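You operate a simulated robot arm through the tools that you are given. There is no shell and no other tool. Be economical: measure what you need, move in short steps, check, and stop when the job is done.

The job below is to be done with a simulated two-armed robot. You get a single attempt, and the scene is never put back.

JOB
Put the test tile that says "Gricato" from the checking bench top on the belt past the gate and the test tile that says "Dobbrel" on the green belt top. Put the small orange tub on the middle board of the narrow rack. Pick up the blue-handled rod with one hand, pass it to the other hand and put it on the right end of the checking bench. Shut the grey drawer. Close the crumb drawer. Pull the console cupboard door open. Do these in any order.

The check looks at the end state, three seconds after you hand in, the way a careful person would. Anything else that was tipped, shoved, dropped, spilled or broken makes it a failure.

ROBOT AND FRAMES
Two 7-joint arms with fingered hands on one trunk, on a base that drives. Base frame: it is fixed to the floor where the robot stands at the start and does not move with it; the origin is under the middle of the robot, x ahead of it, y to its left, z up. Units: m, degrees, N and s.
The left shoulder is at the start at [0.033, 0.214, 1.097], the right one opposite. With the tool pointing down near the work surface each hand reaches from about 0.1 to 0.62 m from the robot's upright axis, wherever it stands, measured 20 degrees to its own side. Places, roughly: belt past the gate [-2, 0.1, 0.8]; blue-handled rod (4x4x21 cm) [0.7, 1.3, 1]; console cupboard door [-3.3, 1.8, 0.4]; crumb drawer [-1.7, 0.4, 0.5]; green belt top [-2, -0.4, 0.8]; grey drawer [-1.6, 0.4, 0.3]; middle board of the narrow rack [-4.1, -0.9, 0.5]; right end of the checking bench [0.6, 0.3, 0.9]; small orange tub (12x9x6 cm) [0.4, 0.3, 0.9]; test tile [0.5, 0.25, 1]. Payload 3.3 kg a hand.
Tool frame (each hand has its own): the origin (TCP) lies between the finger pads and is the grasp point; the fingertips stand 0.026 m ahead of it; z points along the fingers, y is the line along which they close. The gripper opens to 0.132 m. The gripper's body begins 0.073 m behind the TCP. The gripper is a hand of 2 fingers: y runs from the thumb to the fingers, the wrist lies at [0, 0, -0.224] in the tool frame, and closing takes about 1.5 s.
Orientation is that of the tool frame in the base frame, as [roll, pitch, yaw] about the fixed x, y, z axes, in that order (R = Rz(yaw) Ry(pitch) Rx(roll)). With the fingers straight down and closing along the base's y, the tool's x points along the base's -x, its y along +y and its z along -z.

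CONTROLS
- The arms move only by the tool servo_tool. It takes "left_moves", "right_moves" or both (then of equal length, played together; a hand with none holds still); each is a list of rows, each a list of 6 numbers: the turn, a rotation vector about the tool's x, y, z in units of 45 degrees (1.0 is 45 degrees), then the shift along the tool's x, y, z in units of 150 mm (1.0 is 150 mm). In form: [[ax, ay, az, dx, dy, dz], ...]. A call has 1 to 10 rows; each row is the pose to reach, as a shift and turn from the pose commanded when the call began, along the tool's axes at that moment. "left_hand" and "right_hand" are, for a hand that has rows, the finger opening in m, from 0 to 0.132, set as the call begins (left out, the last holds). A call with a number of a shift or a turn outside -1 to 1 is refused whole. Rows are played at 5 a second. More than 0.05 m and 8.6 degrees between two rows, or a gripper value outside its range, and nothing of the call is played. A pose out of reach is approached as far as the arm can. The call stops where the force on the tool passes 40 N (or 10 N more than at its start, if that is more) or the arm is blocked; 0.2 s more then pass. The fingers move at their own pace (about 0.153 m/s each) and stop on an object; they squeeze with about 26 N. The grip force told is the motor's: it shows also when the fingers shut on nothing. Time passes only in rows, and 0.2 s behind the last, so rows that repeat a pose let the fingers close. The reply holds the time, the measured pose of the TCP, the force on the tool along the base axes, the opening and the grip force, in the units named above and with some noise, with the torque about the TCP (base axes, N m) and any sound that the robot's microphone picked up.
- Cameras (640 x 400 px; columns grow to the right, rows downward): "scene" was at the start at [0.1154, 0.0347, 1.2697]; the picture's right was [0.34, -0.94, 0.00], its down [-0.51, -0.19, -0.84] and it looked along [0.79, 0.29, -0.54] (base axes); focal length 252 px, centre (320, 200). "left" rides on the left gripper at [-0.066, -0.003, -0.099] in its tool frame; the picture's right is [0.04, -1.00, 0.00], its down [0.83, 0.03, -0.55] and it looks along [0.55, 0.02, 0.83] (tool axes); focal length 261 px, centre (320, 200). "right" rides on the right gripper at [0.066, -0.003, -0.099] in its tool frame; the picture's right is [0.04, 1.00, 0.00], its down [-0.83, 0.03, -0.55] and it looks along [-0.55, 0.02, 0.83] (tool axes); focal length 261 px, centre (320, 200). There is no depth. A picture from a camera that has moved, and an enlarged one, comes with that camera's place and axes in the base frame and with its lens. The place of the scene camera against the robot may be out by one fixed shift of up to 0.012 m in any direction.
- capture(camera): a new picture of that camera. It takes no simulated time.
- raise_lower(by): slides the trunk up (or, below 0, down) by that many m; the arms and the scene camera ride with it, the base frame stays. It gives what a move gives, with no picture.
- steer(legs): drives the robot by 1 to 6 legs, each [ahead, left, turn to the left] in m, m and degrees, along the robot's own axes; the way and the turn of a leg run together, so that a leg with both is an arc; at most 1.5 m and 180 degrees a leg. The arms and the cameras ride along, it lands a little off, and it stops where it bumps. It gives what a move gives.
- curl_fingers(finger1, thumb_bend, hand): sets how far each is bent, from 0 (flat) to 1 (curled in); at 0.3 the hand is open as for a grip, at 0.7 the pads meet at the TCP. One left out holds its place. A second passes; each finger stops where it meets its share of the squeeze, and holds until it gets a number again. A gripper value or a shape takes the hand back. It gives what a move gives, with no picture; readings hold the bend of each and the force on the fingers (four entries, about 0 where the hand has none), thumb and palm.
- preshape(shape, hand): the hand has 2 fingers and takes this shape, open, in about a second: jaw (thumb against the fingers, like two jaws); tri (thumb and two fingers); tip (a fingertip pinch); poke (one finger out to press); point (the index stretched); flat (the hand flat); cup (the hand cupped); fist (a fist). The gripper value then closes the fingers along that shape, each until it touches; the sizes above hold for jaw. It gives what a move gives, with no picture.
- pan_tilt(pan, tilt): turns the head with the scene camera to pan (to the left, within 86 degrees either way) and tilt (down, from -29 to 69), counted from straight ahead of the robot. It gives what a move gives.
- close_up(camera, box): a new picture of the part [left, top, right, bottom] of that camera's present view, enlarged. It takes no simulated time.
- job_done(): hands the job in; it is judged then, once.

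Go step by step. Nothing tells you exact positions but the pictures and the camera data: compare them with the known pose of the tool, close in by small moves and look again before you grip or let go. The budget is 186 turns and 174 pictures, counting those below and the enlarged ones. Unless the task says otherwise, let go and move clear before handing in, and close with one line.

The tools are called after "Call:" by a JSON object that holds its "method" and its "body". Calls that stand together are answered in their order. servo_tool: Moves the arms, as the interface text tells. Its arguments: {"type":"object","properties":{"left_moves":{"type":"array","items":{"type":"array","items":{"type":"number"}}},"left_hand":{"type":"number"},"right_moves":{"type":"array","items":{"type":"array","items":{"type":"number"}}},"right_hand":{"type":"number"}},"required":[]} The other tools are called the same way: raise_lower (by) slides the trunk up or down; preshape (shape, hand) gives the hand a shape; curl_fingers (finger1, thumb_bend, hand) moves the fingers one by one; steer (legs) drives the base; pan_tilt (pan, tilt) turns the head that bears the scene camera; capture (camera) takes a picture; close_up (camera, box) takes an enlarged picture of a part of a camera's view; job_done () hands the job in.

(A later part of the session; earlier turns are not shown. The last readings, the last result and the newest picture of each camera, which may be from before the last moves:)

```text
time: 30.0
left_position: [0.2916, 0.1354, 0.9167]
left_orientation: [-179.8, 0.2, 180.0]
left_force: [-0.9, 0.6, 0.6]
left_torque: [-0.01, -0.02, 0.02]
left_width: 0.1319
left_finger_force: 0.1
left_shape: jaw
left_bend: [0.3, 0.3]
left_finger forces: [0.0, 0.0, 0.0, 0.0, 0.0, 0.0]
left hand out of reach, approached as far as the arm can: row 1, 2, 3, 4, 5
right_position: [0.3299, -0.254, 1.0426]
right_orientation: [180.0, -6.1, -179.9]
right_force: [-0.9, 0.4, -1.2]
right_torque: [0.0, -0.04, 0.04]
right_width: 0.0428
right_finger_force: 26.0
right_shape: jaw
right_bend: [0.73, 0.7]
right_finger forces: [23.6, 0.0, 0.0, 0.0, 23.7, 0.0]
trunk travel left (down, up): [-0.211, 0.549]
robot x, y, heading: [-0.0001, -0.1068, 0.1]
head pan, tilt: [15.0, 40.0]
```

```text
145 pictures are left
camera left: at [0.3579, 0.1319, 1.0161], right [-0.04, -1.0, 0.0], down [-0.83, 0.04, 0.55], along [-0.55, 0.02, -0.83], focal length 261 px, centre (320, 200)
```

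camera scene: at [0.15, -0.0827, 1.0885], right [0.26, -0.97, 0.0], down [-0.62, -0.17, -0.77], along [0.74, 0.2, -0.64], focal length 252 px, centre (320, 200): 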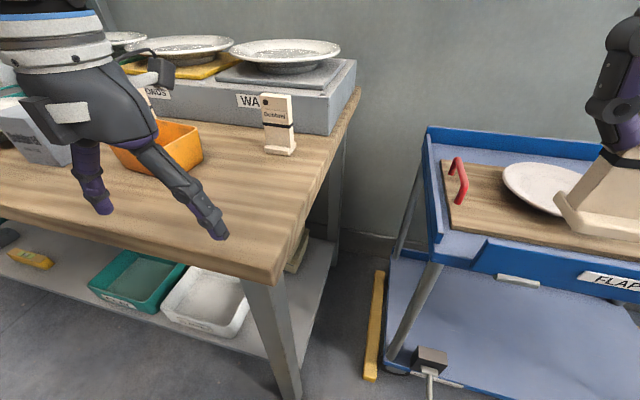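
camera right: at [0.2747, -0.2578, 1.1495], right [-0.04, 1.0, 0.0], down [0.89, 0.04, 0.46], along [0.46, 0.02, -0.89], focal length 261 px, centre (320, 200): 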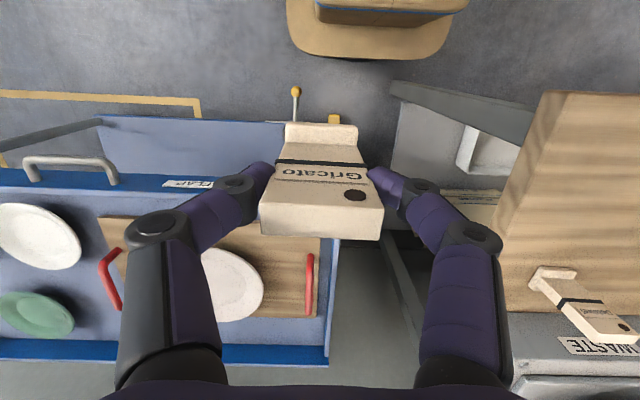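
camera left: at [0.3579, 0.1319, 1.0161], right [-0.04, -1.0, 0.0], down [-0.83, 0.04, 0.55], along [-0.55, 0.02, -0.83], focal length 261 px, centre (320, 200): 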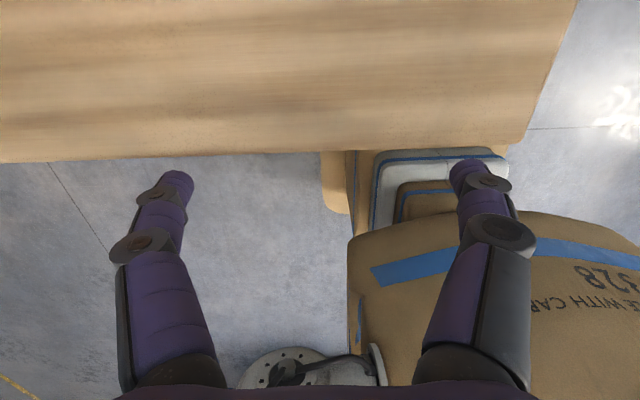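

The left hand is limited upward with the trunk this low, so I raise the trunk and then reach forward.

Call:
{"method": "raise_lower", "body": {"by": 0.17}}

Call:
{"method": "servo_tool", "body": {"left_moves": [[0, 0, 0, -0.25, -0.05, 0.2], [0, 0, 0, -0.5, -0.1, 0.4], [0, 0, 0, -0.75, -0.2, 0.55], [0, 0, 0, -1.0, -0.29, 0.65], [0, 0, 0, -1.0, -0.29, 0.65]]}}

Call:
{"method": "capture", "body": {"camera": "scene"}}

Call:
{"method": "capture", "body": {"camera": "left"}}

```text
time: 31.9
left_position: [0.2708, 0.1361, 1.1151]
left_orientation: [-179.7, 6.1, 180.0]
left_force: [0.0, 0.2, 0.3]
left_torque: [0.02, 0.03, -0.01]
left_width: 0.132
left_finger_force: 0.0
left_shape: jaw
left_bend: [0.3, 0.3]
left_finger forces: [0.1, 0.0, 0.0, 0.1, 0.2, 0.1]
right_position: [0.2975, -0.2539, 1.2405]
right_orientation: [179.9, -0.4, -179.9]
right_force: [-0.3, 0.2, -1.8]
right_torque: [-0.01, 0.03, 0.03]
right_width: 0.043
right_finger_force: 25.2
right_shape: jaw
right_bend: [0.73, 0.7]
right_finger forces: [23.7, 0.0, 0.0, 0.0, 23.7, 0.1]
trunk travel left (down, up): [-0.381, 0.379]
robot x, y, heading: [-0.0007, -0.1092, -0.1]
head pan, tilt: [15.0, 40.0]
```

```text
time: 33.1
left_position: [0.3845, 0.1514, 1.0217]
left_orientation: [-179.3, 6.4, -179.9]
left_force: [-0.1, 0.1, 0.0]
left_torque: [0.02, -0.01, 0.02]
left_width: 0.1319
left_finger_force: 0.0
left_shape: jaw
left_bend: [0.3, 0.3]
left_finger forces: [0.0, 0.1, 0.0, 0.1, 0.0, 0.1]
left hand out of reach, approached as far as the arm can: row 1, 2, 3, 4, 5
right_position: [0.2976, -0.2537, 1.2405]
right_orientation: [179.8, -0.4, -179.9]
right_force: [0.4, -0.1, -1.4]
right_torque: [-0.01, 0.0, 0.03]
right_width: 0.0427
right_finger_force: 26.0
right_shape: jaw
right_bend: [0.73, 0.7]
right_finger forces: [23.7, 0.1, 0.0, 0.1, 23.7, 0.2]
trunk travel left (down, up): [-0.381, 0.379]
robot x, y, heading: [-0.0018, -0.1101, 0.3]
head pan, tilt: [15.0, 40.0]
```

```text
144 pictures are left
camera scene: at [0.1136, -0.0827, 1.261], right [0.26, -0.97, 0.0], down [-0.62, -0.17, -0.77], along [0.74, 0.2, -0.64], focal length 252 px, centre (320, 200)
```

scene: 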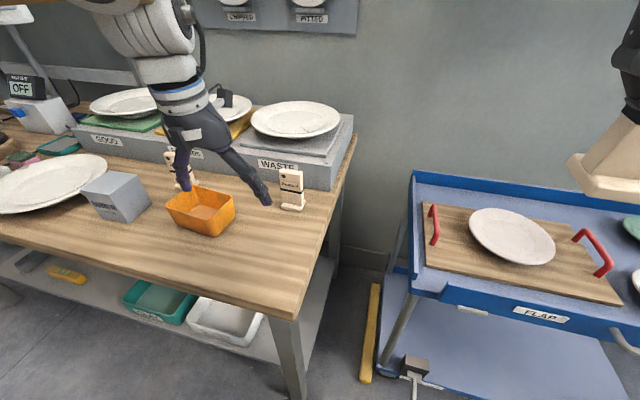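

```text
143 pictures are left
camera left: at [0.4388, 0.1491, 1.127], right [-0.04, -1.0, 0.01], down [-0.89, 0.04, 0.46], along [-0.46, 0.01, -0.89], focal length 261 px, centre (320, 200)
```

left: 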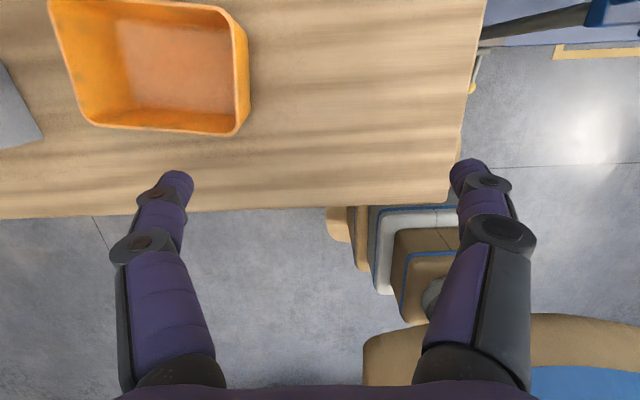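

The trunk leans as it moves, and the left wrist is turned 180° relative to the right's far-reaching posture. I'll turn the left hand about its axis to get the far reach.

Call:
{"method": "servo_tool", "body": {"left_moves": [[0, 0, 0.18, 0, 0, -0.05], [0, 0, 0.36, 0, 0, -0.1], [0, 0, 0.54, 0, 0, -0.15], [0, 0, 0.72, 0, 0, -0.2], [0, 0, 0.9, 0, 0, -0.2], [0, 0, 1.0, 0, 0, -0.2], [0, 0, 1.0, 0, 0, -0.2]]}}

```text
time: 34.7
left_position: [0.3728, 0.1597, 1.0445]
left_orientation: [175.9, 4.7, 134.7]
left_force: [-0.1, -0.3, -0.3]
left_torque: [0.0, 0.02, 0.04]
left_width: 0.132
left_finger_force: 0.1
left_shape: jaw
left_bend: [0.3, 0.3]
left_finger forces: [0.0, 0.0, 0.1, 0.0, 0.1, 0.0]
left hand out of reach, approached as far as the arm can: row 1, 2, 3, 4, 5, 6, 7
right_position: [0.2966, -0.2543, 1.2394]
right_orientation: [180.0, -0.4, -180.0]
right_force: [0.9, -0.5, -1.9]
right_torque: [-0.01, 0.01, 0.01]
right_width: 0.0428
right_finger_force: 25.8
right_shape: jaw
right_bend: [0.73, 0.7]
right_finger forces: [23.7, 0.1, 0.1, 0.1, 23.7, 0.1]
trunk travel left (down, up): [-0.381, 0.379]
robot x, y, heading: [-0.0018, -0.1106, -0.1]
head pan, tilt: [15.0, 40.0]
```

Call:
{"method": "servo_tool", "body": {"left_moves": [[0, 0, 0.18, 0, 0, 0], [0, 0, 0.36, 0, 0, 0], [0, 0, 0.54, 0, 0, 0], [0, 0, 0.72, 0, 0, 0], [0, 0, 0.9, 0, 0, 0], [0, 0, 1.0, 0, 0, 0], [0, 0, 1.0, 0, 0, 0]]}}

Call:
{"method": "servo_tool", "body": {"left_moves": [[0, 0, 0.18, 0, 0, 0], [0, 0, 0.36, 0, 0, 0], [0, 0, 0.54, 0, 0, 0], [0, 0, 0.72, 0, 0, 0], [0, 0, 0.9, 0, 0, 0], [0, 0, 1.0, 0, 0, 0], [0, 0, 1.0, 0, 0, 0]]}}

Call:
{"method": "capture", "body": {"camera": "scene"}}

```text
time: 36.3
left_position: [0.296, 0.113, 1.0068]
left_orientation: [173.8, 0.3, 90.0]
left_force: [-0.2, -0.2, -0.2]
left_torque: [0.02, 0.0, -0.01]
left_width: 0.132
left_finger_force: 0.1
left_shape: jaw
left_bend: [0.3, 0.3]
left_finger forces: [0.0, 0.0, 0.0, 0.0, 0.0, 0.1]
left hand out of reach, approached as far as the arm can: row 2, 3, 4, 5, 6, 7
right_position: [0.2977, -0.2545, 1.2401]
right_orientation: [179.9, -0.4, -179.8]
right_force: [0.0, 0.1, -1.6]
right_torque: [-0.01, 0.04, -0.01]
right_width: 0.0432
right_finger_force: 25.8
right_shape: jaw
right_bend: [0.73, 0.7]
right_finger forces: [23.6, 0.0, 0.0, 0.0, 23.8, 0.1]
trunk travel left (down, up): [-0.381, 0.379]
robot x, y, heading: [0.0016, -0.1067, 0.1]
head pan, tilt: [15.0, 40.0]
```

```text
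time: 37.5
left_position: [0.1923, 0.0756, 1.0463]
left_orientation: [172.8, -2.8, 61.0]
left_force: [7.4, 1.9, 3.6]
left_torque: [-0.45, 1.08, 0.33]
left_width: 0.1317
left_finger_force: 0.2
left_shape: jaw
left_bend: [0.3, 0.3]
left_finger forces: [0.0, 0.0, 0.0, 0.1, 0.0, 0.0]
left hand out of reach, approached as far as the arm can: row 1, 2, 3, 4, 5
right_position: [0.2968, -0.2536, 1.2409]
right_orientation: [179.9, -0.4, 179.9]
right_force: [-0.3, -0.2, -1.3]
right_torque: [0.04, -0.01, -0.01]
right_width: 0.0429
right_finger_force: 26.1
right_shape: jaw
right_bend: [0.73, 0.7]
right_finger forces: [23.7, 0.0, 0.1, 0.0, 23.7, 0.0]
trunk travel left (down, up): [-0.381, 0.379]
robot x, y, heading: [-0.0001, -0.1093, 0.0]
head pan, tilt: [15.0, 40.0]
stopped in row 5 (left hand): the force on the tool passed its limit at 201 N (the readings are from after the stop); the commanded pose is now the measured one
```

```text
142 pictures are left
camera scene: at [0.1133, -0.0825, 1.261], right [0.26, -0.97, 0.0], down [-0.62, -0.17, -0.77], along [0.74, 0.2, -0.64], focal length 252 px, centre (320, 200)
```

scene: 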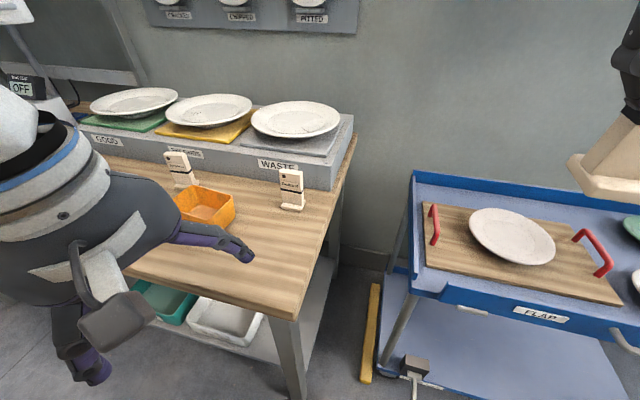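

That rotation pulled the hand into the body (scene items look unmoved). I'll undo it and turn the other way round.

Call:
{"method": "servo_tool", "body": {"left_moves": [[0, 0, -0.1, 0.06, 0.12, -0.05], [0, 0, -0.25, 0.13, 0.24, -0.05], [0, 0, -0.42, 0.2, 0.35, -0.05], [0, 0, -0.6, 0.26, 0.46, -0.05], [0, 0, -0.78, 0.32, 0.58, -0.05], [0, 0, -0.95, 0.32, 0.58, -0.05], [0, 0, -0.95, 0.32, 0.58, -0.05]]}}

Call:
{"method": "servo_tool", "body": {"left_moves": [[0, 0, -0.18, 0, 0, 0], [0, 0, -0.36, 0, 0, 0], [0, 0, -0.54, 0, 0, 0], [0, 0, -0.72, 0, 0, 0], [0, 0, -0.9, 0, 0, 0], [0, 0, -1.0, 0, 0, 0], [0, 0, -1.0, 0, 0, 0]]}}

Call:
{"method": "servo_tool", "body": {"left_moves": [[0, 0, -0.18, 0, 0, 0], [0, 0, -0.36, 0, 0, 0], [0, 0, -0.54, 0, 0, 0], [0, 0, -0.72, 0, 0, 0], [0, 0, -0.9, 0, 0, 0], [0, 0, -1.0, 0, 0, 0], [0, 0, -1.0, 0, 0, 0]]}}

Call:
{"method": "capture", "body": {"camera": "scene"}}

```text
time: 39.1
left_position: [0.2811, 0.0982, 1.0593]
left_orientation: [172.7, 2.9, 103.5]
left_force: [0.3, -0.2, -0.2]
left_torque: [0.0, -0.01, 0.01]
left_width: 0.1322
left_finger_force: 0.1
left_shape: jaw
left_bend: [0.3, 0.3]
left_finger forces: [0.1, 0.0, 0.0, 0.1, 0.0, 0.0]
left hand out of reach, approached as far as the arm can: row 1, 2, 3, 4, 5, 6, 7
right_position: [0.2981, -0.2536, 1.2405]
right_orientation: [179.9, -0.5, -179.9]
right_force: [-0.4, 0.4, -0.4]
right_torque: [-0.01, 0.03, 0.02]
right_width: 0.043
right_finger_force: 25.9
right_shape: jaw
right_bend: [0.73, 0.7]
right_finger forces: [23.7, 0.0, 0.0, 0.1, 23.7, 0.0]
trunk travel left (down, up): [-0.381, 0.379]
robot x, y, heading: [-0.0015, -0.1066, -0.1]
head pan, tilt: [15.0, 40.0]
```

```text
time: 40.7
left_position: [0.2802, 0.0987, 1.0611]
left_orientation: [176.7, 7.1, 148.4]
left_force: [-0.4, -0.2, 0.1]
left_torque: [-0.01, -0.01, 0.0]
left_width: 0.1319
left_finger_force: 0.2
left_shape: jaw
left_bend: [0.3, 0.3]
left_finger forces: [0.0, 0.1, 0.0, 0.1, 0.0, 0.0]
right_position: [0.2964, -0.2547, 1.2402]
right_orientation: [179.9, -0.4, -180.0]
right_force: [0.2, 0.7, -1.2]
right_torque: [0.0, 0.0, 0.01]
right_width: 0.0428
right_finger_force: 26.2
right_shape: jaw
right_bend: [0.73, 0.7]
right_finger forces: [23.7, 0.1, 0.1, 0.0, 23.7, 0.0]
trunk travel left (down, up): [-0.381, 0.379]
robot x, y, heading: [-0.0012, -0.1096, 0.2]
head pan, tilt: [15.0, 40.0]
```

```text
time: 42.3
left_position: [0.2798, 0.0991, 1.061]
left_orientation: [-177.2, 7.2, -166.3]
left_force: [-0.2, 0.5, 0.1]
left_torque: [-0.02, -0.01, 0.02]
left_width: 0.1322
left_finger_force: 0.1
left_shape: jaw
left_bend: [0.3, 0.3]
left_finger forces: [0.1, 0.1, 0.0, 0.0, 0.1, 0.0]
right_position: [0.2974, -0.2545, 1.2407]
right_orientation: [179.9, -0.4, -179.9]
right_force: [-1.1, -0.3, -1.4]
right_torque: [0.01, 0.04, -0.02]
right_width: 0.0429
right_finger_force: 26.0
right_shape: jaw
right_bend: [0.73, 0.7]
right_finger forces: [23.6, 0.0, 0.0, 0.0, 23.7, 0.0]
trunk travel left (down, up): [-0.381, 0.379]
robot x, y, heading: [-0.0012, -0.1082, 0.1]
head pan, tilt: [15.0, 40.0]
```

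```text
141 pictures are left
camera scene: at [0.1135, -0.0826, 1.261], right [0.26, -0.97, 0.0], down [-0.62, -0.17, -0.77], along [0.74, 0.2, -0.64], focal length 252 px, centre (320, 200)
```

scene: 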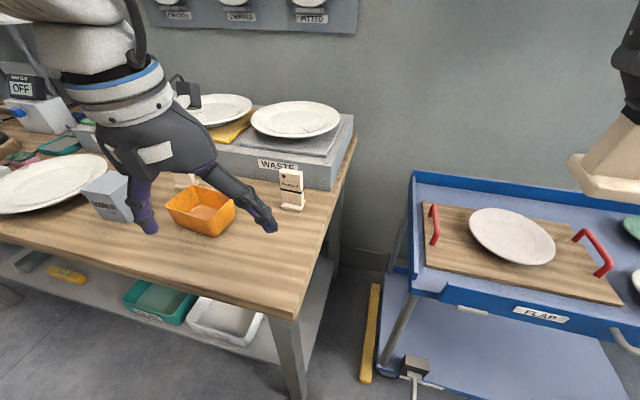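

Call:
{"method": "servo_tool", "body": {"left_moves": [[0, 0, -0.18, 0, 0, 0], [0, 0, -0.36, 0, 0, 0], [0, 0, -0.54, 0, 0, 0], [0, 0, -0.72, 0, 0, 0], [0, 0, -0.9, 0, 0, 0], [0, 0, -1.0, 0, 0, 0], [0, 0, -1.0, 0, 0, 0]]}}

Call:
{"method": "servo_tool", "body": {"left_moves": [[0, 0, -0.18, 0, 0, 0], [0, 0, -0.36, 0, 0, 0], [0, 0, -0.54, 0, 0, 0], [0, 0, -0.72, 0, 0, 0], [0, 0, -0.9, 0, 0, 0], [0, 0, -1.0, 0, 0, 0], [0, 0, -1.0, 0, 0, 0]]}}

Call:
{"method": "capture", "body": {"camera": "scene"}}

```text
time: 43.9
left_position: [0.2819, 0.0994, 1.0612]
left_orientation: [-172.9, 3.2, -121.3]
left_force: [0.1, 0.3, -0.6]
left_torque: [0.01, -0.02, -0.03]
left_width: 0.1319
left_finger_force: 0.0
left_shape: jaw
left_bend: [0.3, 0.3]
left_finger forces: [0.0, 0.1, 0.1, 0.0, 0.0, 0.0]
right_position: [0.2968, -0.2544, 1.2392]
right_orientation: [179.9, -0.4, -179.9]
right_force: [-0.5, 0.6, -1.1]
right_torque: [0.05, -0.02, 0.04]
right_width: 0.0431
right_finger_force: 26.1
right_shape: jaw
right_bend: [0.73, 0.7]
right_finger forces: [23.7, 0.1, 0.1, 0.0, 23.7, 0.1]
trunk travel left (down, up): [-0.381, 0.379]
robot x, y, heading: [-0.0014, -0.1083, 0.0]
head pan, tilt: [15.0, 40.0]
```

```text
time: 45.5
left_position: [0.2807, 0.099, 1.0607]
left_orientation: [-172.7, -2.7, -76.7]
left_force: [-0.3, 0.3, -0.2]
left_torque: [-0.03, -0.01, 0.03]
left_width: 0.1317
left_finger_force: 0.1
left_shape: jaw
left_bend: [0.3, 0.3]
left_finger forces: [0.0, 0.0, 0.0, 0.0, 0.1, 0.1]
right_position: [0.2978, -0.2551, 1.2406]
right_orientation: [180.0, -0.4, -179.9]
right_force: [-0.9, 0.0, -2.8]
right_torque: [0.0, -0.01, -0.02]
right_width: 0.0431
right_finger_force: 25.8
right_shape: jaw
right_bend: [0.73, 0.7]
right_finger forces: [23.7, 0.0, 0.1, 0.0, 23.7, 0.0]
trunk travel left (down, up): [-0.381, 0.379]
robot x, y, heading: [-0.0006, -0.1089, 0.1]
head pan, tilt: [15.0, 40.0]
```

```text
140 pictures are left
camera scene: at [0.1135, -0.0826, 1.261], right [0.26, -0.97, 0.0], down [-0.62, -0.17, -0.77], along [0.74, 0.2, -0.64], focal length 252 px, centre (320, 200)
```

scene: 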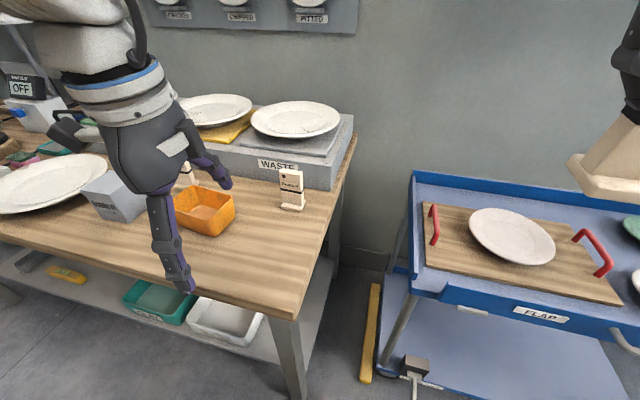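

Call:
{"method": "servo_tool", "body": {"left_moves": [[0, 0, -0.18, 0, 0, 0], [0, 0, -0.36, 0, 0, 0], [0, 0, -0.54, 0, 0, 0], [0, 0, -0.72, 0, 0, 0], [0, 0, -0.9, 0, 0, 0], [0, 0, -1.0, 0, 0, 0], [0, 0, -1.0, 0, 0, 0]]}}

Call:
{"method": "servo_tool", "body": {"left_moves": [[0, 0, -0.18, 0, 0, 0], [0, 0, -0.36, 0, 0, 0], [0, 0, -0.54, 0, 0, 0], [0, 0, -0.7, 0, 0, 0], [0, 0, -0.7, 0, 0, 0]]}}

Call:
{"method": "capture", "body": {"camera": "left"}}

```text
time: 47.1
left_position: [0.2818, 0.0989, 1.0606]
left_orientation: [-176.7, -7.0, -31.7]
left_force: [0.5, 0.3, 0.2]
left_torque: [0.01, 0.03, -0.02]
left_width: 0.1321
left_finger_force: 0.1
left_shape: jaw
left_bend: [0.3, 0.3]
left_finger forces: [0.0, 0.0, 0.0, 0.0, 0.1, 0.0]
right_position: [0.2971, -0.2529, 1.2388]
right_orientation: [180.0, -0.4, -179.9]
right_force: [0.3, 0.5, -1.7]
right_torque: [-0.03, -0.03, -0.01]
right_width: 0.0426
right_finger_force: 25.9
right_shape: jaw
right_bend: [0.73, 0.7]
right_finger forces: [23.7, 0.0, 0.0, 0.1, 23.7, 0.0]
trunk travel left (down, up): [-0.381, 0.379]
robot x, y, heading: [0.0029, -0.1076, 0.1]
head pan, tilt: [15.0, 40.0]
```

```text
time: 48.3
left_position: [0.2801, 0.098, 1.0606]
left_orientation: [179.0, -7.6, 0.2]
left_force: [-0.1, 0.3, 0.0]
left_torque: [-0.03, 0.01, 0.0]
left_width: 0.132
left_finger_force: 0.1
left_shape: jaw
left_bend: [0.3, 0.3]
left_finger forces: [0.0, 0.1, 0.0, 0.0, 0.1, 0.1]
right_position: [0.2969, -0.2538, 1.2412]
right_orientation: [179.9, -0.4, -179.9]
right_force: [0.1, 0.1, -0.8]
right_torque: [-0.02, -0.01, 0.03]
right_width: 0.0431
right_finger_force: 26.1
right_shape: jaw
right_bend: [0.73, 0.7]
right_finger forces: [23.6, 0.0, 0.0, 0.1, 23.7, 0.0]
trunk travel left (down, up): [-0.381, 0.379]
robot x, y, heading: [-0.0044, -0.1128, 0.2]
head pan, tilt: [15.0, 40.0]
```

```text
139 pictures are left
camera left: at [0.2027, 0.1023, 1.1494], right [0.04, 1.0, -0.01], down [0.75, -0.02, 0.66], along [0.66, -0.04, -0.75], focal length 261 px, centre (320, 200)
```

left: 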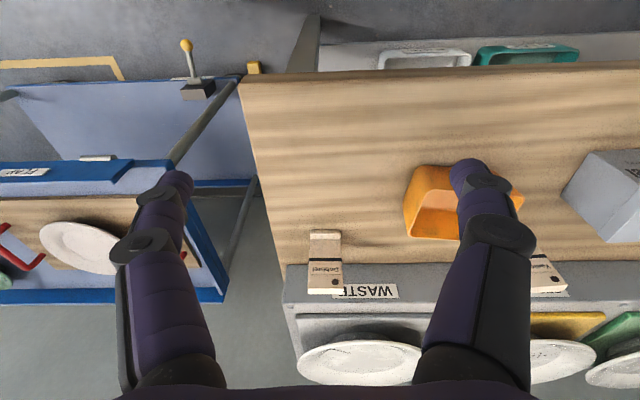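

Call:
{"method": "servo_tool", "body": {"left_moves": [[0, -0.05, 0, 0.25, 0.01, 0.03], [0, -0.1, 0, 0.5, 0.02, 0.06], [0, -0.17, 0, 0.75, 0.03, 0.1], [0, -0.17, 0, 0.99, 0.04, 0.13], [0, -0.17, 0, 0.99, 0.04, 0.13]]}}

Call:
{"method": "capture", "body": {"camera": "left"}}

```text
time: 49.5
left_position: [0.3566, 0.1516, 1.0171]
left_orientation: [178.9, -0.1, -0.1]
left_force: [0.6, -1.1, -0.8]
left_torque: [0.02, 0.03, 0.03]
left_width: 0.1319
left_finger_force: 0.1
left_shape: jaw
left_bend: [0.3, 0.3]
left_finger forces: [0.0, 0.0, 0.0, 0.1, 0.0, 0.0]
left hand out of reach, approached as far as the arm can: row 1, 2, 3, 4, 5
right_position: [0.2968, -0.2546, 1.2398]
right_orientation: [180.0, -0.5, -179.9]
right_force: [0.1, 0.4, -1.7]
right_torque: [0.03, 0.0, 0.02]
right_width: 0.0429
right_finger_force: 26.0
right_shape: jaw
right_bend: [0.73, 0.7]
right_finger forces: [23.6, 0.1, 0.0, 0.0, 23.7, 0.0]
trunk travel left (down, up): [-0.381, 0.379]
robot x, y, heading: [-0.0026, -0.1085, 0.0]
head pan, tilt: [15.0, 40.0]
```

```text
138 pictures are left
camera left: at [0.2913, 0.1566, 1.1165], right [0.04, 1.0, -0.02], down [0.83, -0.02, 0.56], along [0.56, -0.04, -0.83], focal length 261 px, centre (320, 200)
```

left: 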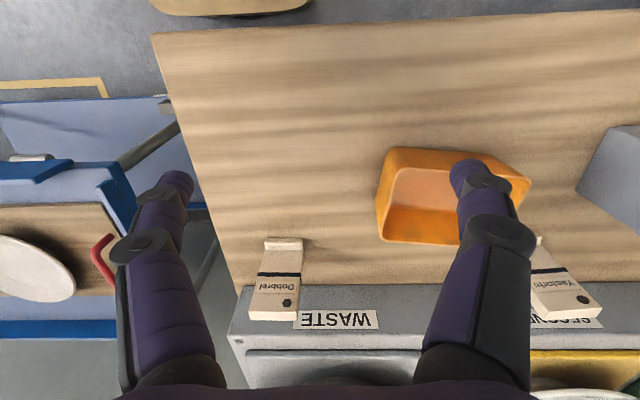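

Same limit regardless of wrist turn; I'll test whether extending farther out to the left side works.

Call:
{"method": "servo_tool", "body": {"left_moves": [[0, 0, 0, 0.1, -0.25, -0.05], [0, 0, 0, 0.2, -0.5, -0.1], [0, 0, 0, 0.3, -0.75, -0.15], [0, 0, 0, 0.4, -0.99, -0.2], [0, 0, 0, 0.6, -0.99, -0.25], [0, 0, 0, 0.8, -0.99, -0.25], [0, 0, 0, 1.0, -0.99, -0.25], [0, 0, 0, 1.0, -0.99, -0.25]]}}

Call:
{"method": "pan_tilt", "body": {"pan": 40, "tilt": 10}}

Call:
{"method": "capture", "body": {"camera": "scene"}}

```text
time: 51.3
left_position: [0.4324, 0.3135, 1.0051]
left_orientation: [178.9, -0.3, -0.1]
left_force: [0.1, 0.3, 1.2]
left_torque: [-0.01, -0.01, 0.0]
left_width: 0.132
left_finger_force: 0.1
left_shape: jaw
left_bend: [0.3, 0.3]
left_finger forces: [0.1, 0.0, 0.1, 0.1, 0.1, 0.1]
left hand out of reach, approached as far as the arm can: row 3, 4, 5, 6, 7, 8
right_position: [0.2977, -0.2528, 1.2418]
right_orientation: [179.9, -0.4, 180.0]
right_force: [-0.5, -0.3, -1.0]
right_torque: [-0.01, 0.01, 0.0]
right_width: 0.0428
right_finger_force: 26.2
right_shape: jaw
right_bend: [0.73, 0.7]
right_finger forces: [23.7, 0.1, 0.0, 0.0, 23.6, 0.0]
trunk travel left (down, up): [-0.381, 0.379]
robot x, y, heading: [0.0001, -0.112, -0.0]
head pan, tilt: [15.0, 40.0]
```

```text
time: 52.2
left_position: [0.4314, 0.314, 1.0036]
left_orientation: [179.0, -0.2, 0.0]
left_force: [0.1, 0.1, 0.2]
left_torque: [-0.07, 0.0, -0.01]
left_width: 0.1321
left_finger_force: 0.1
left_shape: jaw
left_bend: [0.3, 0.3]
left_finger forces: [0.0, 0.0, 0.0, 0.0, 0.0, 0.0]
right_position: [0.2975, -0.2548, 1.2409]
right_orientation: [179.9, -0.4, -179.8]
right_force: [0.6, -0.6, -0.9]
right_torque: [-0.02, 0.01, 0.0]
right_width: 0.0428
right_finger_force: 26.0
right_shape: jaw
right_bend: [0.73, 0.7]
right_finger forces: [23.7, 0.0, 0.1, 0.0, 23.6, 0.0]
trunk travel left (down, up): [-0.381, 0.379]
robot x, y, heading: [0.0031, -0.1099, 0.1]
head pan, tilt: [40.0, 10.0]
```

```text
137 pictures are left
camera scene: at [0.1027, -0.0448, 1.3086], right [0.64, -0.77, 0.0], down [-0.13, -0.11, -0.98], along [0.75, 0.63, -0.17], focal length 252 px, centre (320, 200)
```

scene: 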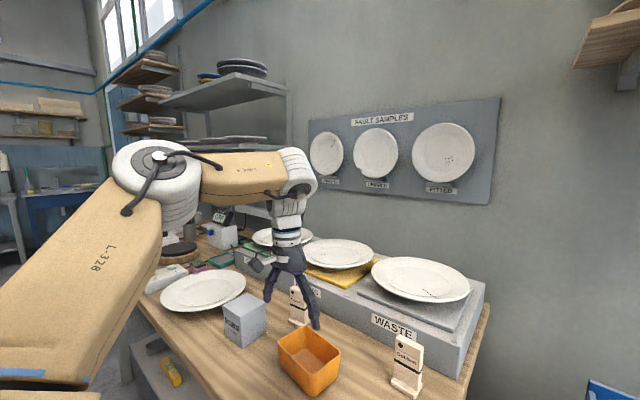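

Raising the trunk should extend the left arm's forward reach at working height.

Call:
{"method": "raise_lower", "body": {"by": 0.22}}

Call:
{"method": "servo_tool", "body": {"left_moves": [[0, 0, 0, 0.1, 0.2, 0.15], [0, 0, 0, 0.2, 0.4, 0.3], [0, 0, 0, 0.3, 0.6, 0.45], [0, 0, 0, 0.4, 0.8, 0.6], [0, 0, 0, 0.45, 1.0, 0.75], [0, 0, 0, 0.45, 1.0, 0.9], [0, 0, 0, 0.45, 1.0, 0.9]]}}

Call:
{"method": "capture", "body": {"camera": "left"}}

```text
time: 54.6
left_position: [0.426, 0.3135, 1.2413]
left_orientation: [178.9, -2.8, -0.1]
left_force: [0.3, 0.1, 0.8]
left_torque: [0.0, -0.01, -0.04]
left_width: 0.1318
left_finger_force: 0.0
left_shape: jaw
left_bend: [0.3, 0.3]
left_finger forces: [0.0, 0.0, 0.0, 0.1, 0.1, 0.0]
right_position: [0.2903, -0.2537, 1.4665]
right_orientation: [179.8, 0.9, 180.0]
right_force: [0.4, 0.4, -0.7]
right_torque: [0.0, 0.03, 0.02]
right_width: 0.0429
right_finger_force: 25.8
right_shape: jaw
right_bend: [0.73, 0.7]
right_finger forces: [23.7, 0.1, 0.1, 0.0, 23.7, 0.1]
trunk travel left (down, up): [-0.601, 0.159]
robot x, y, heading: [-0.0006, -0.1084, -0.1]
head pan, tilt: [40.0, 10.0]
```

```text
time: 56.2
left_position: [0.4488, 0.1931, 1.1178]
left_orientation: [178.8, -2.9, -0.1]
left_force: [-0.4, 0.3, 0.5]
left_torque: [-0.01, 0.03, -0.02]
left_width: 0.132
left_finger_force: 0.1
left_shape: jaw
left_bend: [0.3, 0.3]
left_finger forces: [0.1, 0.0, 0.0, 0.0, 0.0, 0.0]
left hand out of reach, approached as far as the arm can: row 2, 3, 4, 5, 6, 7
right_position: [0.2891, -0.2542, 1.4637]
right_orientation: [179.8, 0.9, -180.0]
right_force: [0.1, 0.6, -0.9]
right_torque: [0.0, 0.02, 0.01]
right_width: 0.043
right_finger_force: 26.0
right_shape: jaw
right_bend: [0.73, 0.7]
right_finger forces: [23.7, 0.0, 0.0, 0.0, 23.8, 0.1]
trunk travel left (down, up): [-0.601, 0.159]
robot x, y, heading: [-0.0021, -0.1083, 0.2]
head pan, tilt: [40.0, 10.0]
```

```text
136 pictures are left
camera left: at [0.3786, 0.1966, 1.2135], right [0.04, 1.0, -0.02], down [0.8, -0.02, 0.59], along [0.59, -0.04, -0.8], focal length 261 px, centre (320, 200)
```

left: 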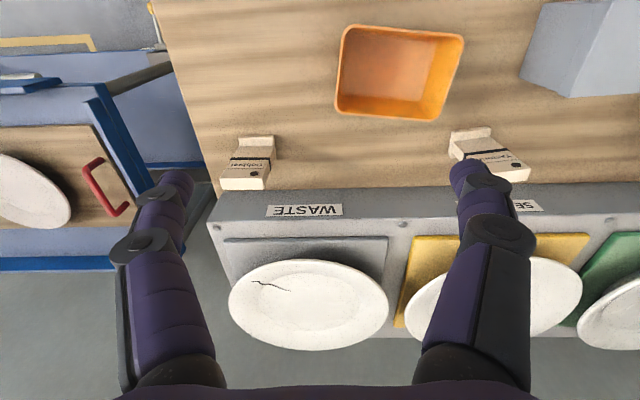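

Call:
{"method": "servo_tool", "body": {"left_moves": [[0, 0, 0, 0.1, 0.15, 0.2], [0, 0, 0, 0.2, 0.3, 0.4], [0, 0, 0, 0.35, 0.5, 0.5], [0, 0, 0, 0.47, 0.67, 0.57], [0, 0, 0, 0.47, 0.67, 0.57]]}}

Call:
{"method": "capture", "body": {"camera": "left"}}

```text
time: 57.4
left_position: [0.4319, 0.1789, 1.0713]
left_orientation: [179.0, -2.9, 0.0]
left_force: [-0.4, 0.4, 0.6]
left_torque: [0.01, -0.01, -0.04]
left_width: 0.1321
left_finger_force: 0.1
left_shape: jaw
left_bend: [0.3, 0.3]
left_finger forces: [0.0, 0.0, 0.0, 0.1, 0.1, 0.1]
left hand out of reach, approached as far as the arm can: row 1, 2, 3, 4, 5
right_position: [0.2902, -0.2539, 1.4652]
right_orientation: [179.8, 1.0, -180.0]
right_force: [-0.9, 0.6, -0.7]
right_torque: [0.01, -0.01, 0.0]
right_width: 0.0428
right_finger_force: 25.9
right_shape: jaw
right_bend: [0.73, 0.7]
right_finger forces: [23.8, 0.0, 0.0, 0.1, 23.7, 0.0]
trunk travel left (down, up): [-0.601, 0.159]
robot x, y, heading: [0.0016, -0.1101, 0.1]
head pan, tilt: [40.0, 10.0]
```

```text
135 pictures are left
camera left: at [0.3619, 0.1827, 1.1659], right [0.04, 1.0, -0.02], down [0.8, -0.03, 0.59], along [0.59, -0.04, -0.8], focal length 261 px, centre (320, 200)
```

left: 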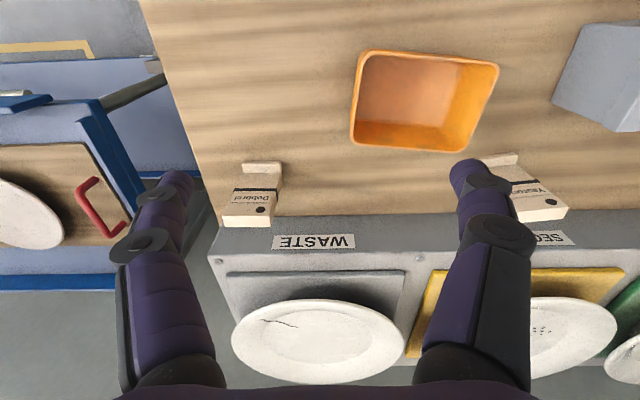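

Call:
{"method": "steer", "body": {"legs": [[0, 0, -12]]}}

Call:
{"method": "capture", "body": {"camera": "left"}}

```text
time: 58.5
left_position: [0.4822, 0.083, 1.071]
left_orientation: [178.9, -2.8, -12.1]
left_force: [-0.6, 1.8, 0.2]
left_torque: [-0.02, 0.03, -0.01]
left_width: 0.1319
left_finger_force: 0.0
left_shape: jaw
left_bend: [0.3, 0.3]
left_finger forces: [0.1, 0.0, 0.1, 0.1, 0.0, 0.0]
right_position: [0.2525, -0.3117, 1.4653]
right_orientation: [179.8, 0.9, 167.9]
right_force: [0.1, 0.5, -0.8]
right_torque: [-0.01, -0.01, 0.02]
right_width: 0.0432
right_finger_force: 25.4
right_shape: jaw
right_bend: [0.73, 0.7]
right_finger forces: [23.6, 0.0, 0.0, 0.0, 23.7, 0.0]
trunk travel left (down, up): [-0.601, 0.159]
robot x, y, heading: [0.0015, -0.1082, -11.9]
head pan, tilt: [40.0, 10.0]
```

```text
134 pictures are left
camera left: at [0.4148, 0.1008, 1.166], right [0.25, 0.97, -0.02], down [0.78, -0.19, 0.59], along [0.57, -0.16, -0.8], focal length 261 px, centre (320, 200)
```

left: 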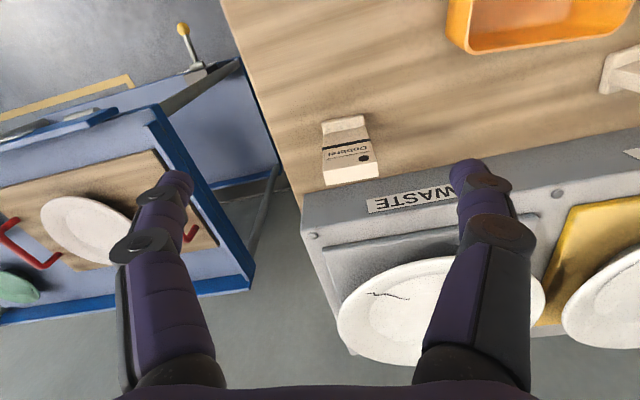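

Call:
{"method": "servo_tool", "body": {"left_moves": [[0, 0, -0.05, 0.1, -0.05, 0.16], [0, 0, -0.1, 0.2, -0.1, 0.33], [0, 0, -0.13, 0.287, -0.14, 0.487], [0, 0, -0.13, 0.287, -0.14, 0.487]]}}

Call:
{"method": "capture", "body": {"camera": "left"}}

```text
time: 59.5
left_position: [0.5019, 0.1215, 1.0227]
left_orientation: [178.5, -2.8, -6.1]
left_force: [-0.4, 0.1, -0.2]
left_torque: [-0.01, 0.0, -0.02]
left_width: 0.1319
left_finger_force: 0.1
left_shape: jaw
left_bend: [0.3, 0.3]
left_finger forces: [0.0, 0.1, 0.0, 0.1, 0.0, 0.0]
left hand out of reach, approached as far as the arm can: row 1, 2, 3, 4
right_position: [0.2529, -0.3114, 1.4647]
right_orientation: [179.8, 1.0, 168.1]
right_force: [-0.1, 0.2, -1.8]
right_torque: [0.02, 0.01, 0.0]
right_width: 0.0427
right_finger_force: 26.3
right_shape: jaw
right_bend: [0.73, 0.7]
right_finger forces: [23.7, 0.1, 0.1, 0.1, 23.7, 0.0]
trunk travel left (down, up): [-0.601, 0.159]
robot x, y, heading: [0.0022, -0.1049, -11.8]
head pan, tilt: [40.0, 10.0]
```

```text
133 pictures are left
camera left: at [0.4328, 0.1334, 1.1172], right [0.15, 0.99, -0.02], down [0.8, -0.11, 0.59], along [0.58, -0.11, -0.8], focal length 261 px, centre (320, 200)
```

left: 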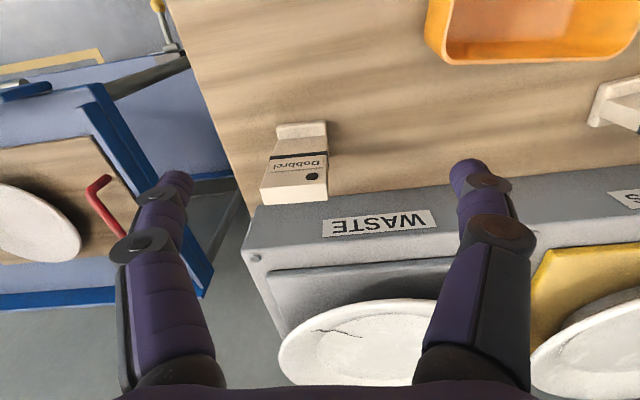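

Call:
{"method": "steer", "body": {"legs": [[0.02, 0, -2.5]]}}

Call:
{"method": "raise_lower", "body": {"by": -0.04}}

Call:
{"method": "capture", "body": {"camera": "left"}}

Call:
{"method": "pan_tilt", "body": {"pan": 30, "tilt": 45}}

Call:
{"method": "close_up", "body": {"camera": "scene", "box": [160, 50, 480, 250]}}

```text
time: 60.4
left_position: [0.5308, 0.0951, 1.0214]
left_orientation: [178.5, -2.7, -8.7]
left_force: [0.2, -0.8, 0.3]
left_torque: [-0.01, 0.01, -0.01]
left_width: 0.1322
left_finger_force: 0.2
left_shape: jaw
left_bend: [0.3, 0.3]
left_finger forces: [0.1, 0.0, 0.1, 0.1, 0.0, 0.1]
right_position: [0.2636, -0.3271, 1.466]
right_orientation: [179.9, 0.9, 165.5]
right_force: [0.1, 0.3, -1.7]
right_torque: [0.05, -0.01, 0.02]
right_width: 0.043
right_finger_force: 25.4
right_shape: jaw
right_bend: [0.73, 0.7]
right_finger forces: [23.7, 0.0, 0.1, 0.0, 23.7, 0.1]
trunk travel left (down, up): [-0.601, 0.159]
robot x, y, heading: [0.0193, -0.115, -14.3]
head pan, tilt: [40.0, 10.0]
```

```text
time: 61.2
left_position: [0.5305, 0.0952, 0.9818]
left_orientation: [178.6, -2.8, -8.7]
left_force: [0.2, 1.0, -0.4]
left_torque: [0.0, -0.01, 0.01]
left_width: 0.1319
left_finger_force: 0.1
left_shape: jaw
left_bend: [0.3, 0.3]
left_finger forces: [0.0, 0.0, 0.0, 0.1, 0.0, 0.0]
right_position: [0.2614, -0.3263, 1.426]
right_orientation: [179.8, 0.9, 165.5]
right_force: [-0.9, -0.3, -1.1]
right_torque: [0.01, 0.0, 0.01]
right_width: 0.043
right_finger_force: 26.4
right_shape: jaw
right_bend: [0.73, 0.7]
right_finger forces: [23.8, 0.1, 0.0, 0.0, 23.8, 0.1]
trunk travel left (down, up): [-0.561, 0.199]
robot x, y, heading: [0.0178, -0.1086, -14.5]
head pan, tilt: [40.0, 10.0]
```

```text
132 pictures are left
camera left: at [0.4618, 0.1101, 1.0776], right [0.19, 0.98, -0.02], down [0.79, -0.14, 0.59], along [0.58, -0.13, -0.8], focal length 261 px, centre (320, 200)
```

left: 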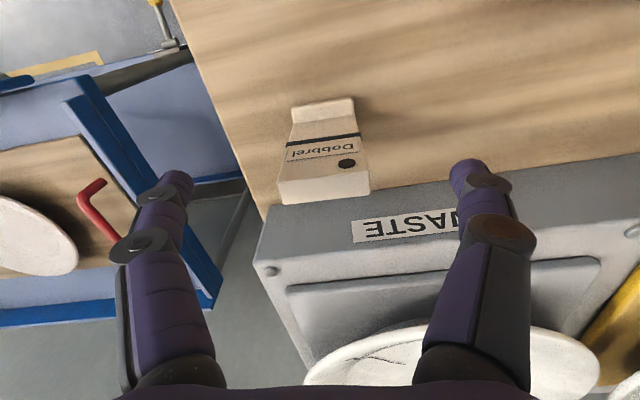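

```text
time: 62.2
left_position: [0.5305, 0.0949, 0.9815]
left_orientation: [178.5, -2.8, -8.7]
left_force: [-0.2, 0.4, 1.0]
left_torque: [-0.01, -0.05, 0.03]
left_width: 0.1321
left_finger_force: 0.1
left_shape: jaw
left_bend: [0.3, 0.3]
left_finger forces: [0.0, 0.0, 0.1, 0.0, 0.0, 0.1]
right_position: [0.2625, -0.3266, 1.4247]
right_orientation: [179.9, 0.9, 165.6]
right_force: [0.4, 0.1, -1.1]
right_torque: [-0.02, 0.01, -0.01]
right_width: 0.043
right_finger_force: 26.2
right_shape: jaw
right_bend: [0.73, 0.7]
right_finger forces: [23.7, 0.0, 0.1, 0.1, 23.8, 0.0]
trunk travel left (down, up): [-0.561, 0.199]
robot x, y, heading: [0.0171, -0.1164, -14.6]
head pan, tilt: [30.0, 45.0]
```

```text
2.00 times, centred on (320, 150) of scene
camera zoom: at [0.1127, -0.0907, 1.4346], right [0.27, -0.96, 0.0], down [-0.68, -0.19, -0.71], along [0.68, 0.19, -0.71], focal length 503 px, centre (320, 300)
```

zoom: 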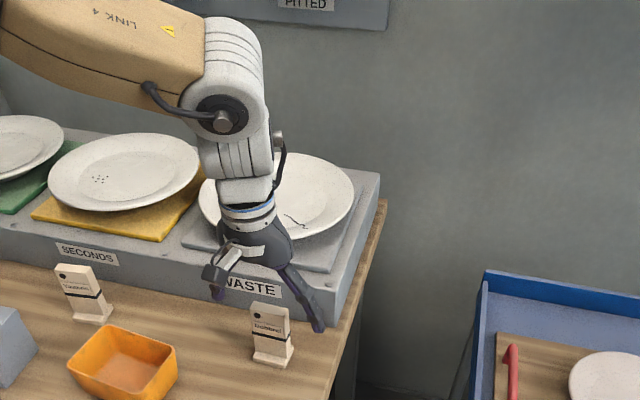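

Call:
{"method": "raise_lower", "body": {"by": -0.037}}

Call:
{"method": "capture", "body": {"camera": "left"}}

Call:
{"method": "close_up", "body": {"camera": "scene", "box": [220, 50, 420, 250]}}

```text
time: 63.0
left_position: [0.5313, 0.0942, 0.9456]
left_orientation: [178.5, -2.9, -8.7]
left_force: [-0.1, 0.1, -0.6]
left_torque: [0.02, 0.01, 0.04]
left_width: 0.1319
left_finger_force: 0.1
left_shape: jaw
left_bend: [0.3, 0.3]
left_finger forces: [0.0, 0.0, 0.0, 0.0, 0.0, 0.0]
right_position: [0.2622, -0.3264, 1.3893]
right_orientation: [179.8, 1.0, 165.4]
right_force: [0.8, 0.3, -1.5]
right_torque: [-0.02, 0.03, 0.0]
right_width: 0.043
right_finger_force: 26.1
right_shape: jaw
right_bend: [0.73, 0.7]
right_finger forces: [23.7, 0.0, 0.0, 0.1, 23.7, 0.1]
trunk travel left (down, up): [-0.524, 0.236]
robot x, y, heading: [0.0229, -0.1141, -14.6]
head pan, tilt: [30.0, 45.0]
```

```text
130 pictures are left
camera left: at [0.4621, 0.1099, 1.0404], right [0.19, 0.98, -0.02], down [0.79, -0.14, 0.59], along [0.58, -0.13, -0.8], focal length 261 px, centre (320, 200)
```

left: 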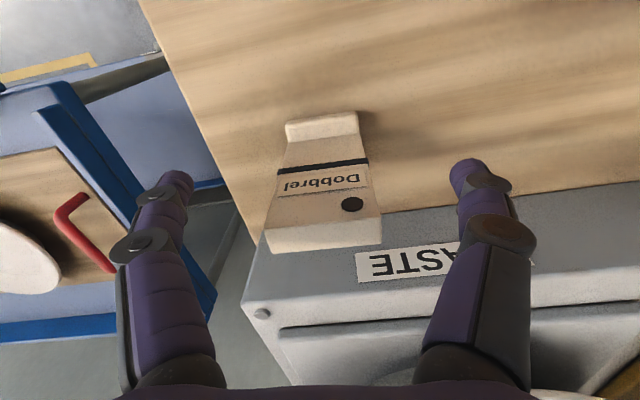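

```text
2.00 times, centred on (320, 150) of scene
camera zoom: at [0.1141, -0.0912, 1.3975], right [0.27, -0.96, 0.0], down [-0.68, -0.19, -0.71], along [0.68, 0.19, -0.71], focal length 503 px, centre (320, 300)
```

zoom: 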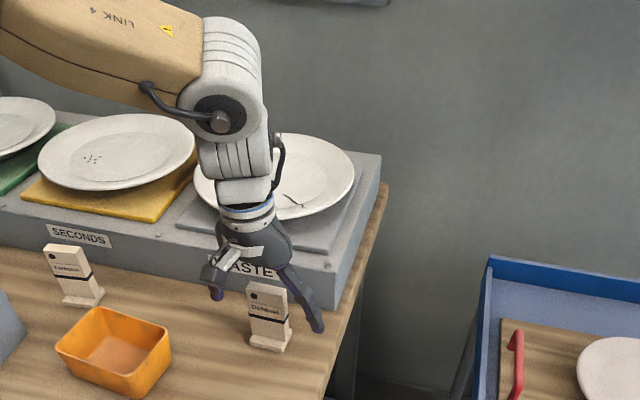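

Good straddle; closing the left hand on Dobbrel.

Call:
{"method": "servo_tool", "body": {"left_moves": [[0, 0, 0, 0, 0, 0], [0, 0, 0, 0, 0, 0], [0, 0, 0, 0, 0, 0], [0, 0, 0, 0, 0, 0], [0, 0, 0, 0, 0, 0], [0, 0, 0, 0, 0, 0], [0, 0, 0, 0, 0, 0]], "left_hand": 0.02}}

Call:
{"method": "capture", "body": {"camera": "left"}}

```text
time: 64.6
left_position: [0.5315, 0.0949, 0.9448]
left_orientation: [178.5, -2.8, -8.7]
left_force: [1.1, -1.0, -0.7]
left_torque: [-0.02, 0.02, -0.03]
left_width: 0.0022
left_finger_force: 26.1
left_shape: jaw
left_bend: [0.73, 0.72]
left_finger forces: [0.1, 0.1, 0.0, 0.0, 0.0, 0.0]
right_position: [0.2624, -0.3265, 1.389]
right_orientation: [179.8, 1.0, 165.6]
right_force: [-0.3, -0.3, -1.4]
right_torque: [0.01, 0.04, 0.01]
right_width: 0.0429
right_finger_force: 26.0
right_shape: jaw
right_bend: [0.73, 0.7]
right_finger forces: [23.7, 0.0, 0.0, 0.0, 23.7, 0.0]
trunk travel left (down, up): [-0.524, 0.236]
robot x, y, heading: [0.0176, -0.1144, -14.5]
head pan, tilt: [30.0, 45.0]
```

```text
128 pictures are left
camera left: at [0.4624, 0.1099, 1.0403], right [0.19, 0.98, -0.02], down [0.79, -0.14, 0.59], along [0.58, -0.13, -0.8], focal length 261 px, centre (320, 200)
```

left: 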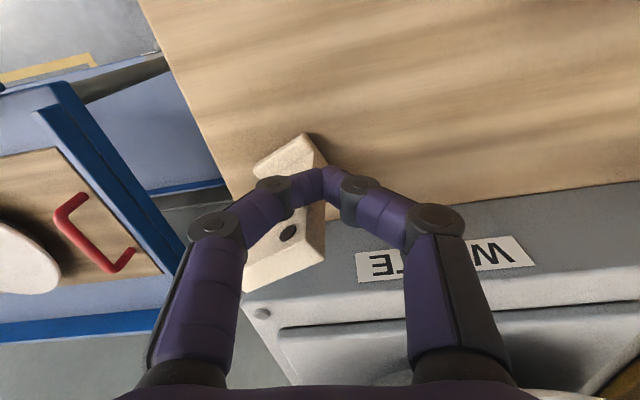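

The fingers closed in front of the tile and turned it. I reopen and look.

Call:
{"method": "servo_tool", "body": {"left_moves": [[0, 0, 0, 0, 0, 0], [0, 0, 0, 0, 0, 0], [0, 0, 0, 0, 0, 0], [0, 0, 0, 0, 0, 0], [0, 0, 0, 0, 0, 0]], "left_hand": 0.132}}

Call:
{"method": "capture", "body": {"camera": "left"}}

Call:
{"method": "close_up", "body": {"camera": "scene", "box": [240, 110, 400, 250]}}

```text
time: 65.8
left_position: [0.5304, 0.0948, 0.9445]
left_orientation: [178.5, -2.8, -8.7]
left_force: [0.1, 0.9, 0.6]
left_torque: [0.04, 0.0, -0.03]
left_width: 0.1318
left_finger_force: 0.1
left_shape: jaw
left_bend: [0.3, 0.3]
left_finger forces: [0.1, 0.1, 0.0, 0.0, 0.0, 0.1]
right_position: [0.2631, -0.3268, 1.3891]
right_orientation: [179.8, 1.0, 165.4]
right_force: [0.1, -0.1, -1.6]
right_torque: [0.02, 0.02, 0.03]
right_width: 0.0428
right_finger_force: 26.1
right_shape: jaw
right_bend: [0.73, 0.7]
right_finger forces: [23.7, 0.0, 0.0, 0.0, 23.7, 0.0]
trunk travel left (down, up): [-0.524, 0.236]
robot x, y, heading: [0.0243, -0.112, -14.5]
head pan, tilt: [30.0, 45.0]
```

```text
127 pictures are left
camera left: at [0.4624, 0.1099, 1.0403], right [0.19, 0.98, -0.02], down [0.79, -0.14, 0.59], along [0.58, -0.13, -0.8], focal length 261 px, centre (320, 200)
```

left: 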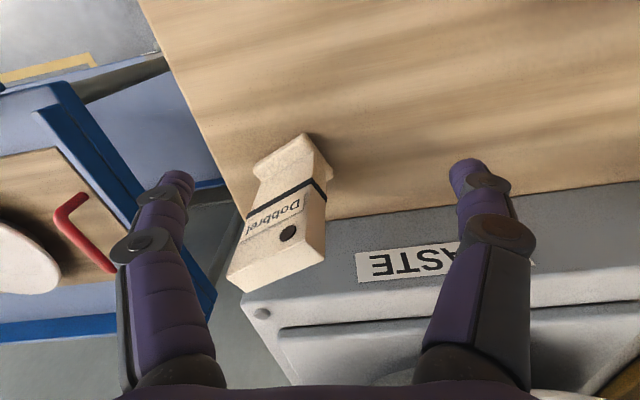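

```text
2.86 times, centred on (320, 180) of scene
camera zoom: at [0.1145, -0.0912, 1.3974], right [0.27, -0.96, 0.0], down [-0.68, -0.19, -0.71], along [0.68, 0.19, -0.71], focal length 719 px, centre (320, 257)
```

zoom: 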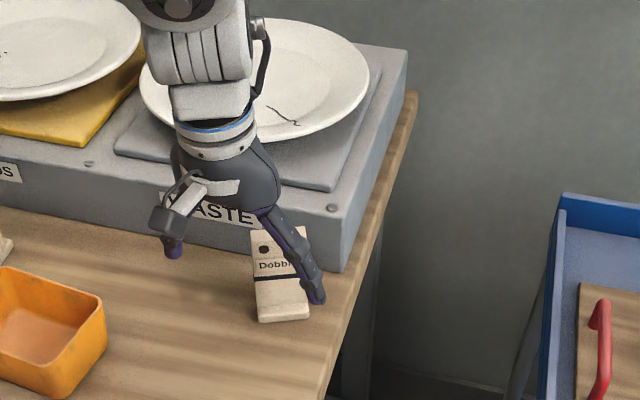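

Dobbrel still stands but is turned about 25–30°. I'll turn the hand to match, shift with the base, and check.

Call:
{"method": "steer", "body": {"legs": [[0.022, -0.014, 0]]}}

Call:
{"method": "servo_tool", "body": {"left_moves": [[0, 0, -0.16, 0, 0, 0], [0, 0, -0.32, 0, 0, 0], [0, 0, -0.48, 0, 0, 0], [0, 0, -0.48, 0, 0, 0]]}}

Call:
{"method": "capture", "body": {"camera": "left"}}

```text
time: 66.6
left_position: [0.5502, 0.0745, 0.944]
left_orientation: [178.6, -2.8, -8.8]
left_force: [0.1, 0.1, -0.2]
left_torque: [0.03, 0.02, 0.01]
left_width: 0.132
left_finger_force: 0.1
left_shape: jaw
left_bend: [0.3, 0.3]
left_finger forces: [0.0, 0.0, 0.0, 0.0, 0.0, 0.0]
right_position: [0.2834, -0.347, 1.3888]
right_orientation: [179.7, 0.9, 165.5]
right_force: [-0.3, -0.8, -0.9]
right_torque: [0.04, 0.06, 0.01]
right_width: 0.0428
right_finger_force: 26.1
right_shape: jaw
right_bend: [0.73, 0.7]
right_finger forces: [23.6, 0.0, 0.0, 0.0, 23.7, 0.0]
trunk travel left (down, up): [-0.524, 0.236]
robot x, y, heading: [0.0398, -0.1322, -14.3]
head pan, tilt: [30.0, 45.0]
```

```text
time: 67.6
left_position: [0.5487, 0.0763, 0.9447]
left_orientation: [177.6, -2.0, 12.8]
left_force: [0.3, 0.0, 0.0]
left_torque: [0.02, -0.01, -0.01]
left_width: 0.1317
left_finger_force: 0.0
left_shape: jaw
left_bend: [0.3, 0.3]
left_finger forces: [0.1, 0.1, 0.0, 0.1, 0.0, 0.0]
right_position: [0.2809, -0.3461, 1.3886]
right_orientation: [179.8, 0.9, 165.5]
right_force: [0.1, 0.7, -1.0]
right_torque: [0.04, -0.01, 0.0]
right_width: 0.0431
right_finger_force: 26.4
right_shape: jaw
right_bend: [0.73, 0.7]
right_finger forces: [23.8, 0.0, 0.1, 0.0, 23.7, 0.0]
trunk travel left (down, up): [-0.524, 0.236]
robot x, y, heading: [0.0351, -0.1361, -14.4]
head pan, tilt: [30.0, 45.0]
```

```text
125 pictures are left
camera left: at [0.4803, 0.0658, 1.0409], right [-0.18, 0.98, -0.04], down [0.79, 0.17, 0.58], along [0.58, 0.07, -0.81], focal length 261 px, centre (320, 200)
```

left: 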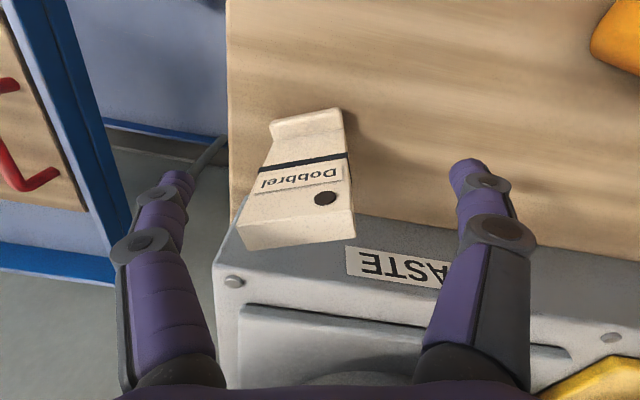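

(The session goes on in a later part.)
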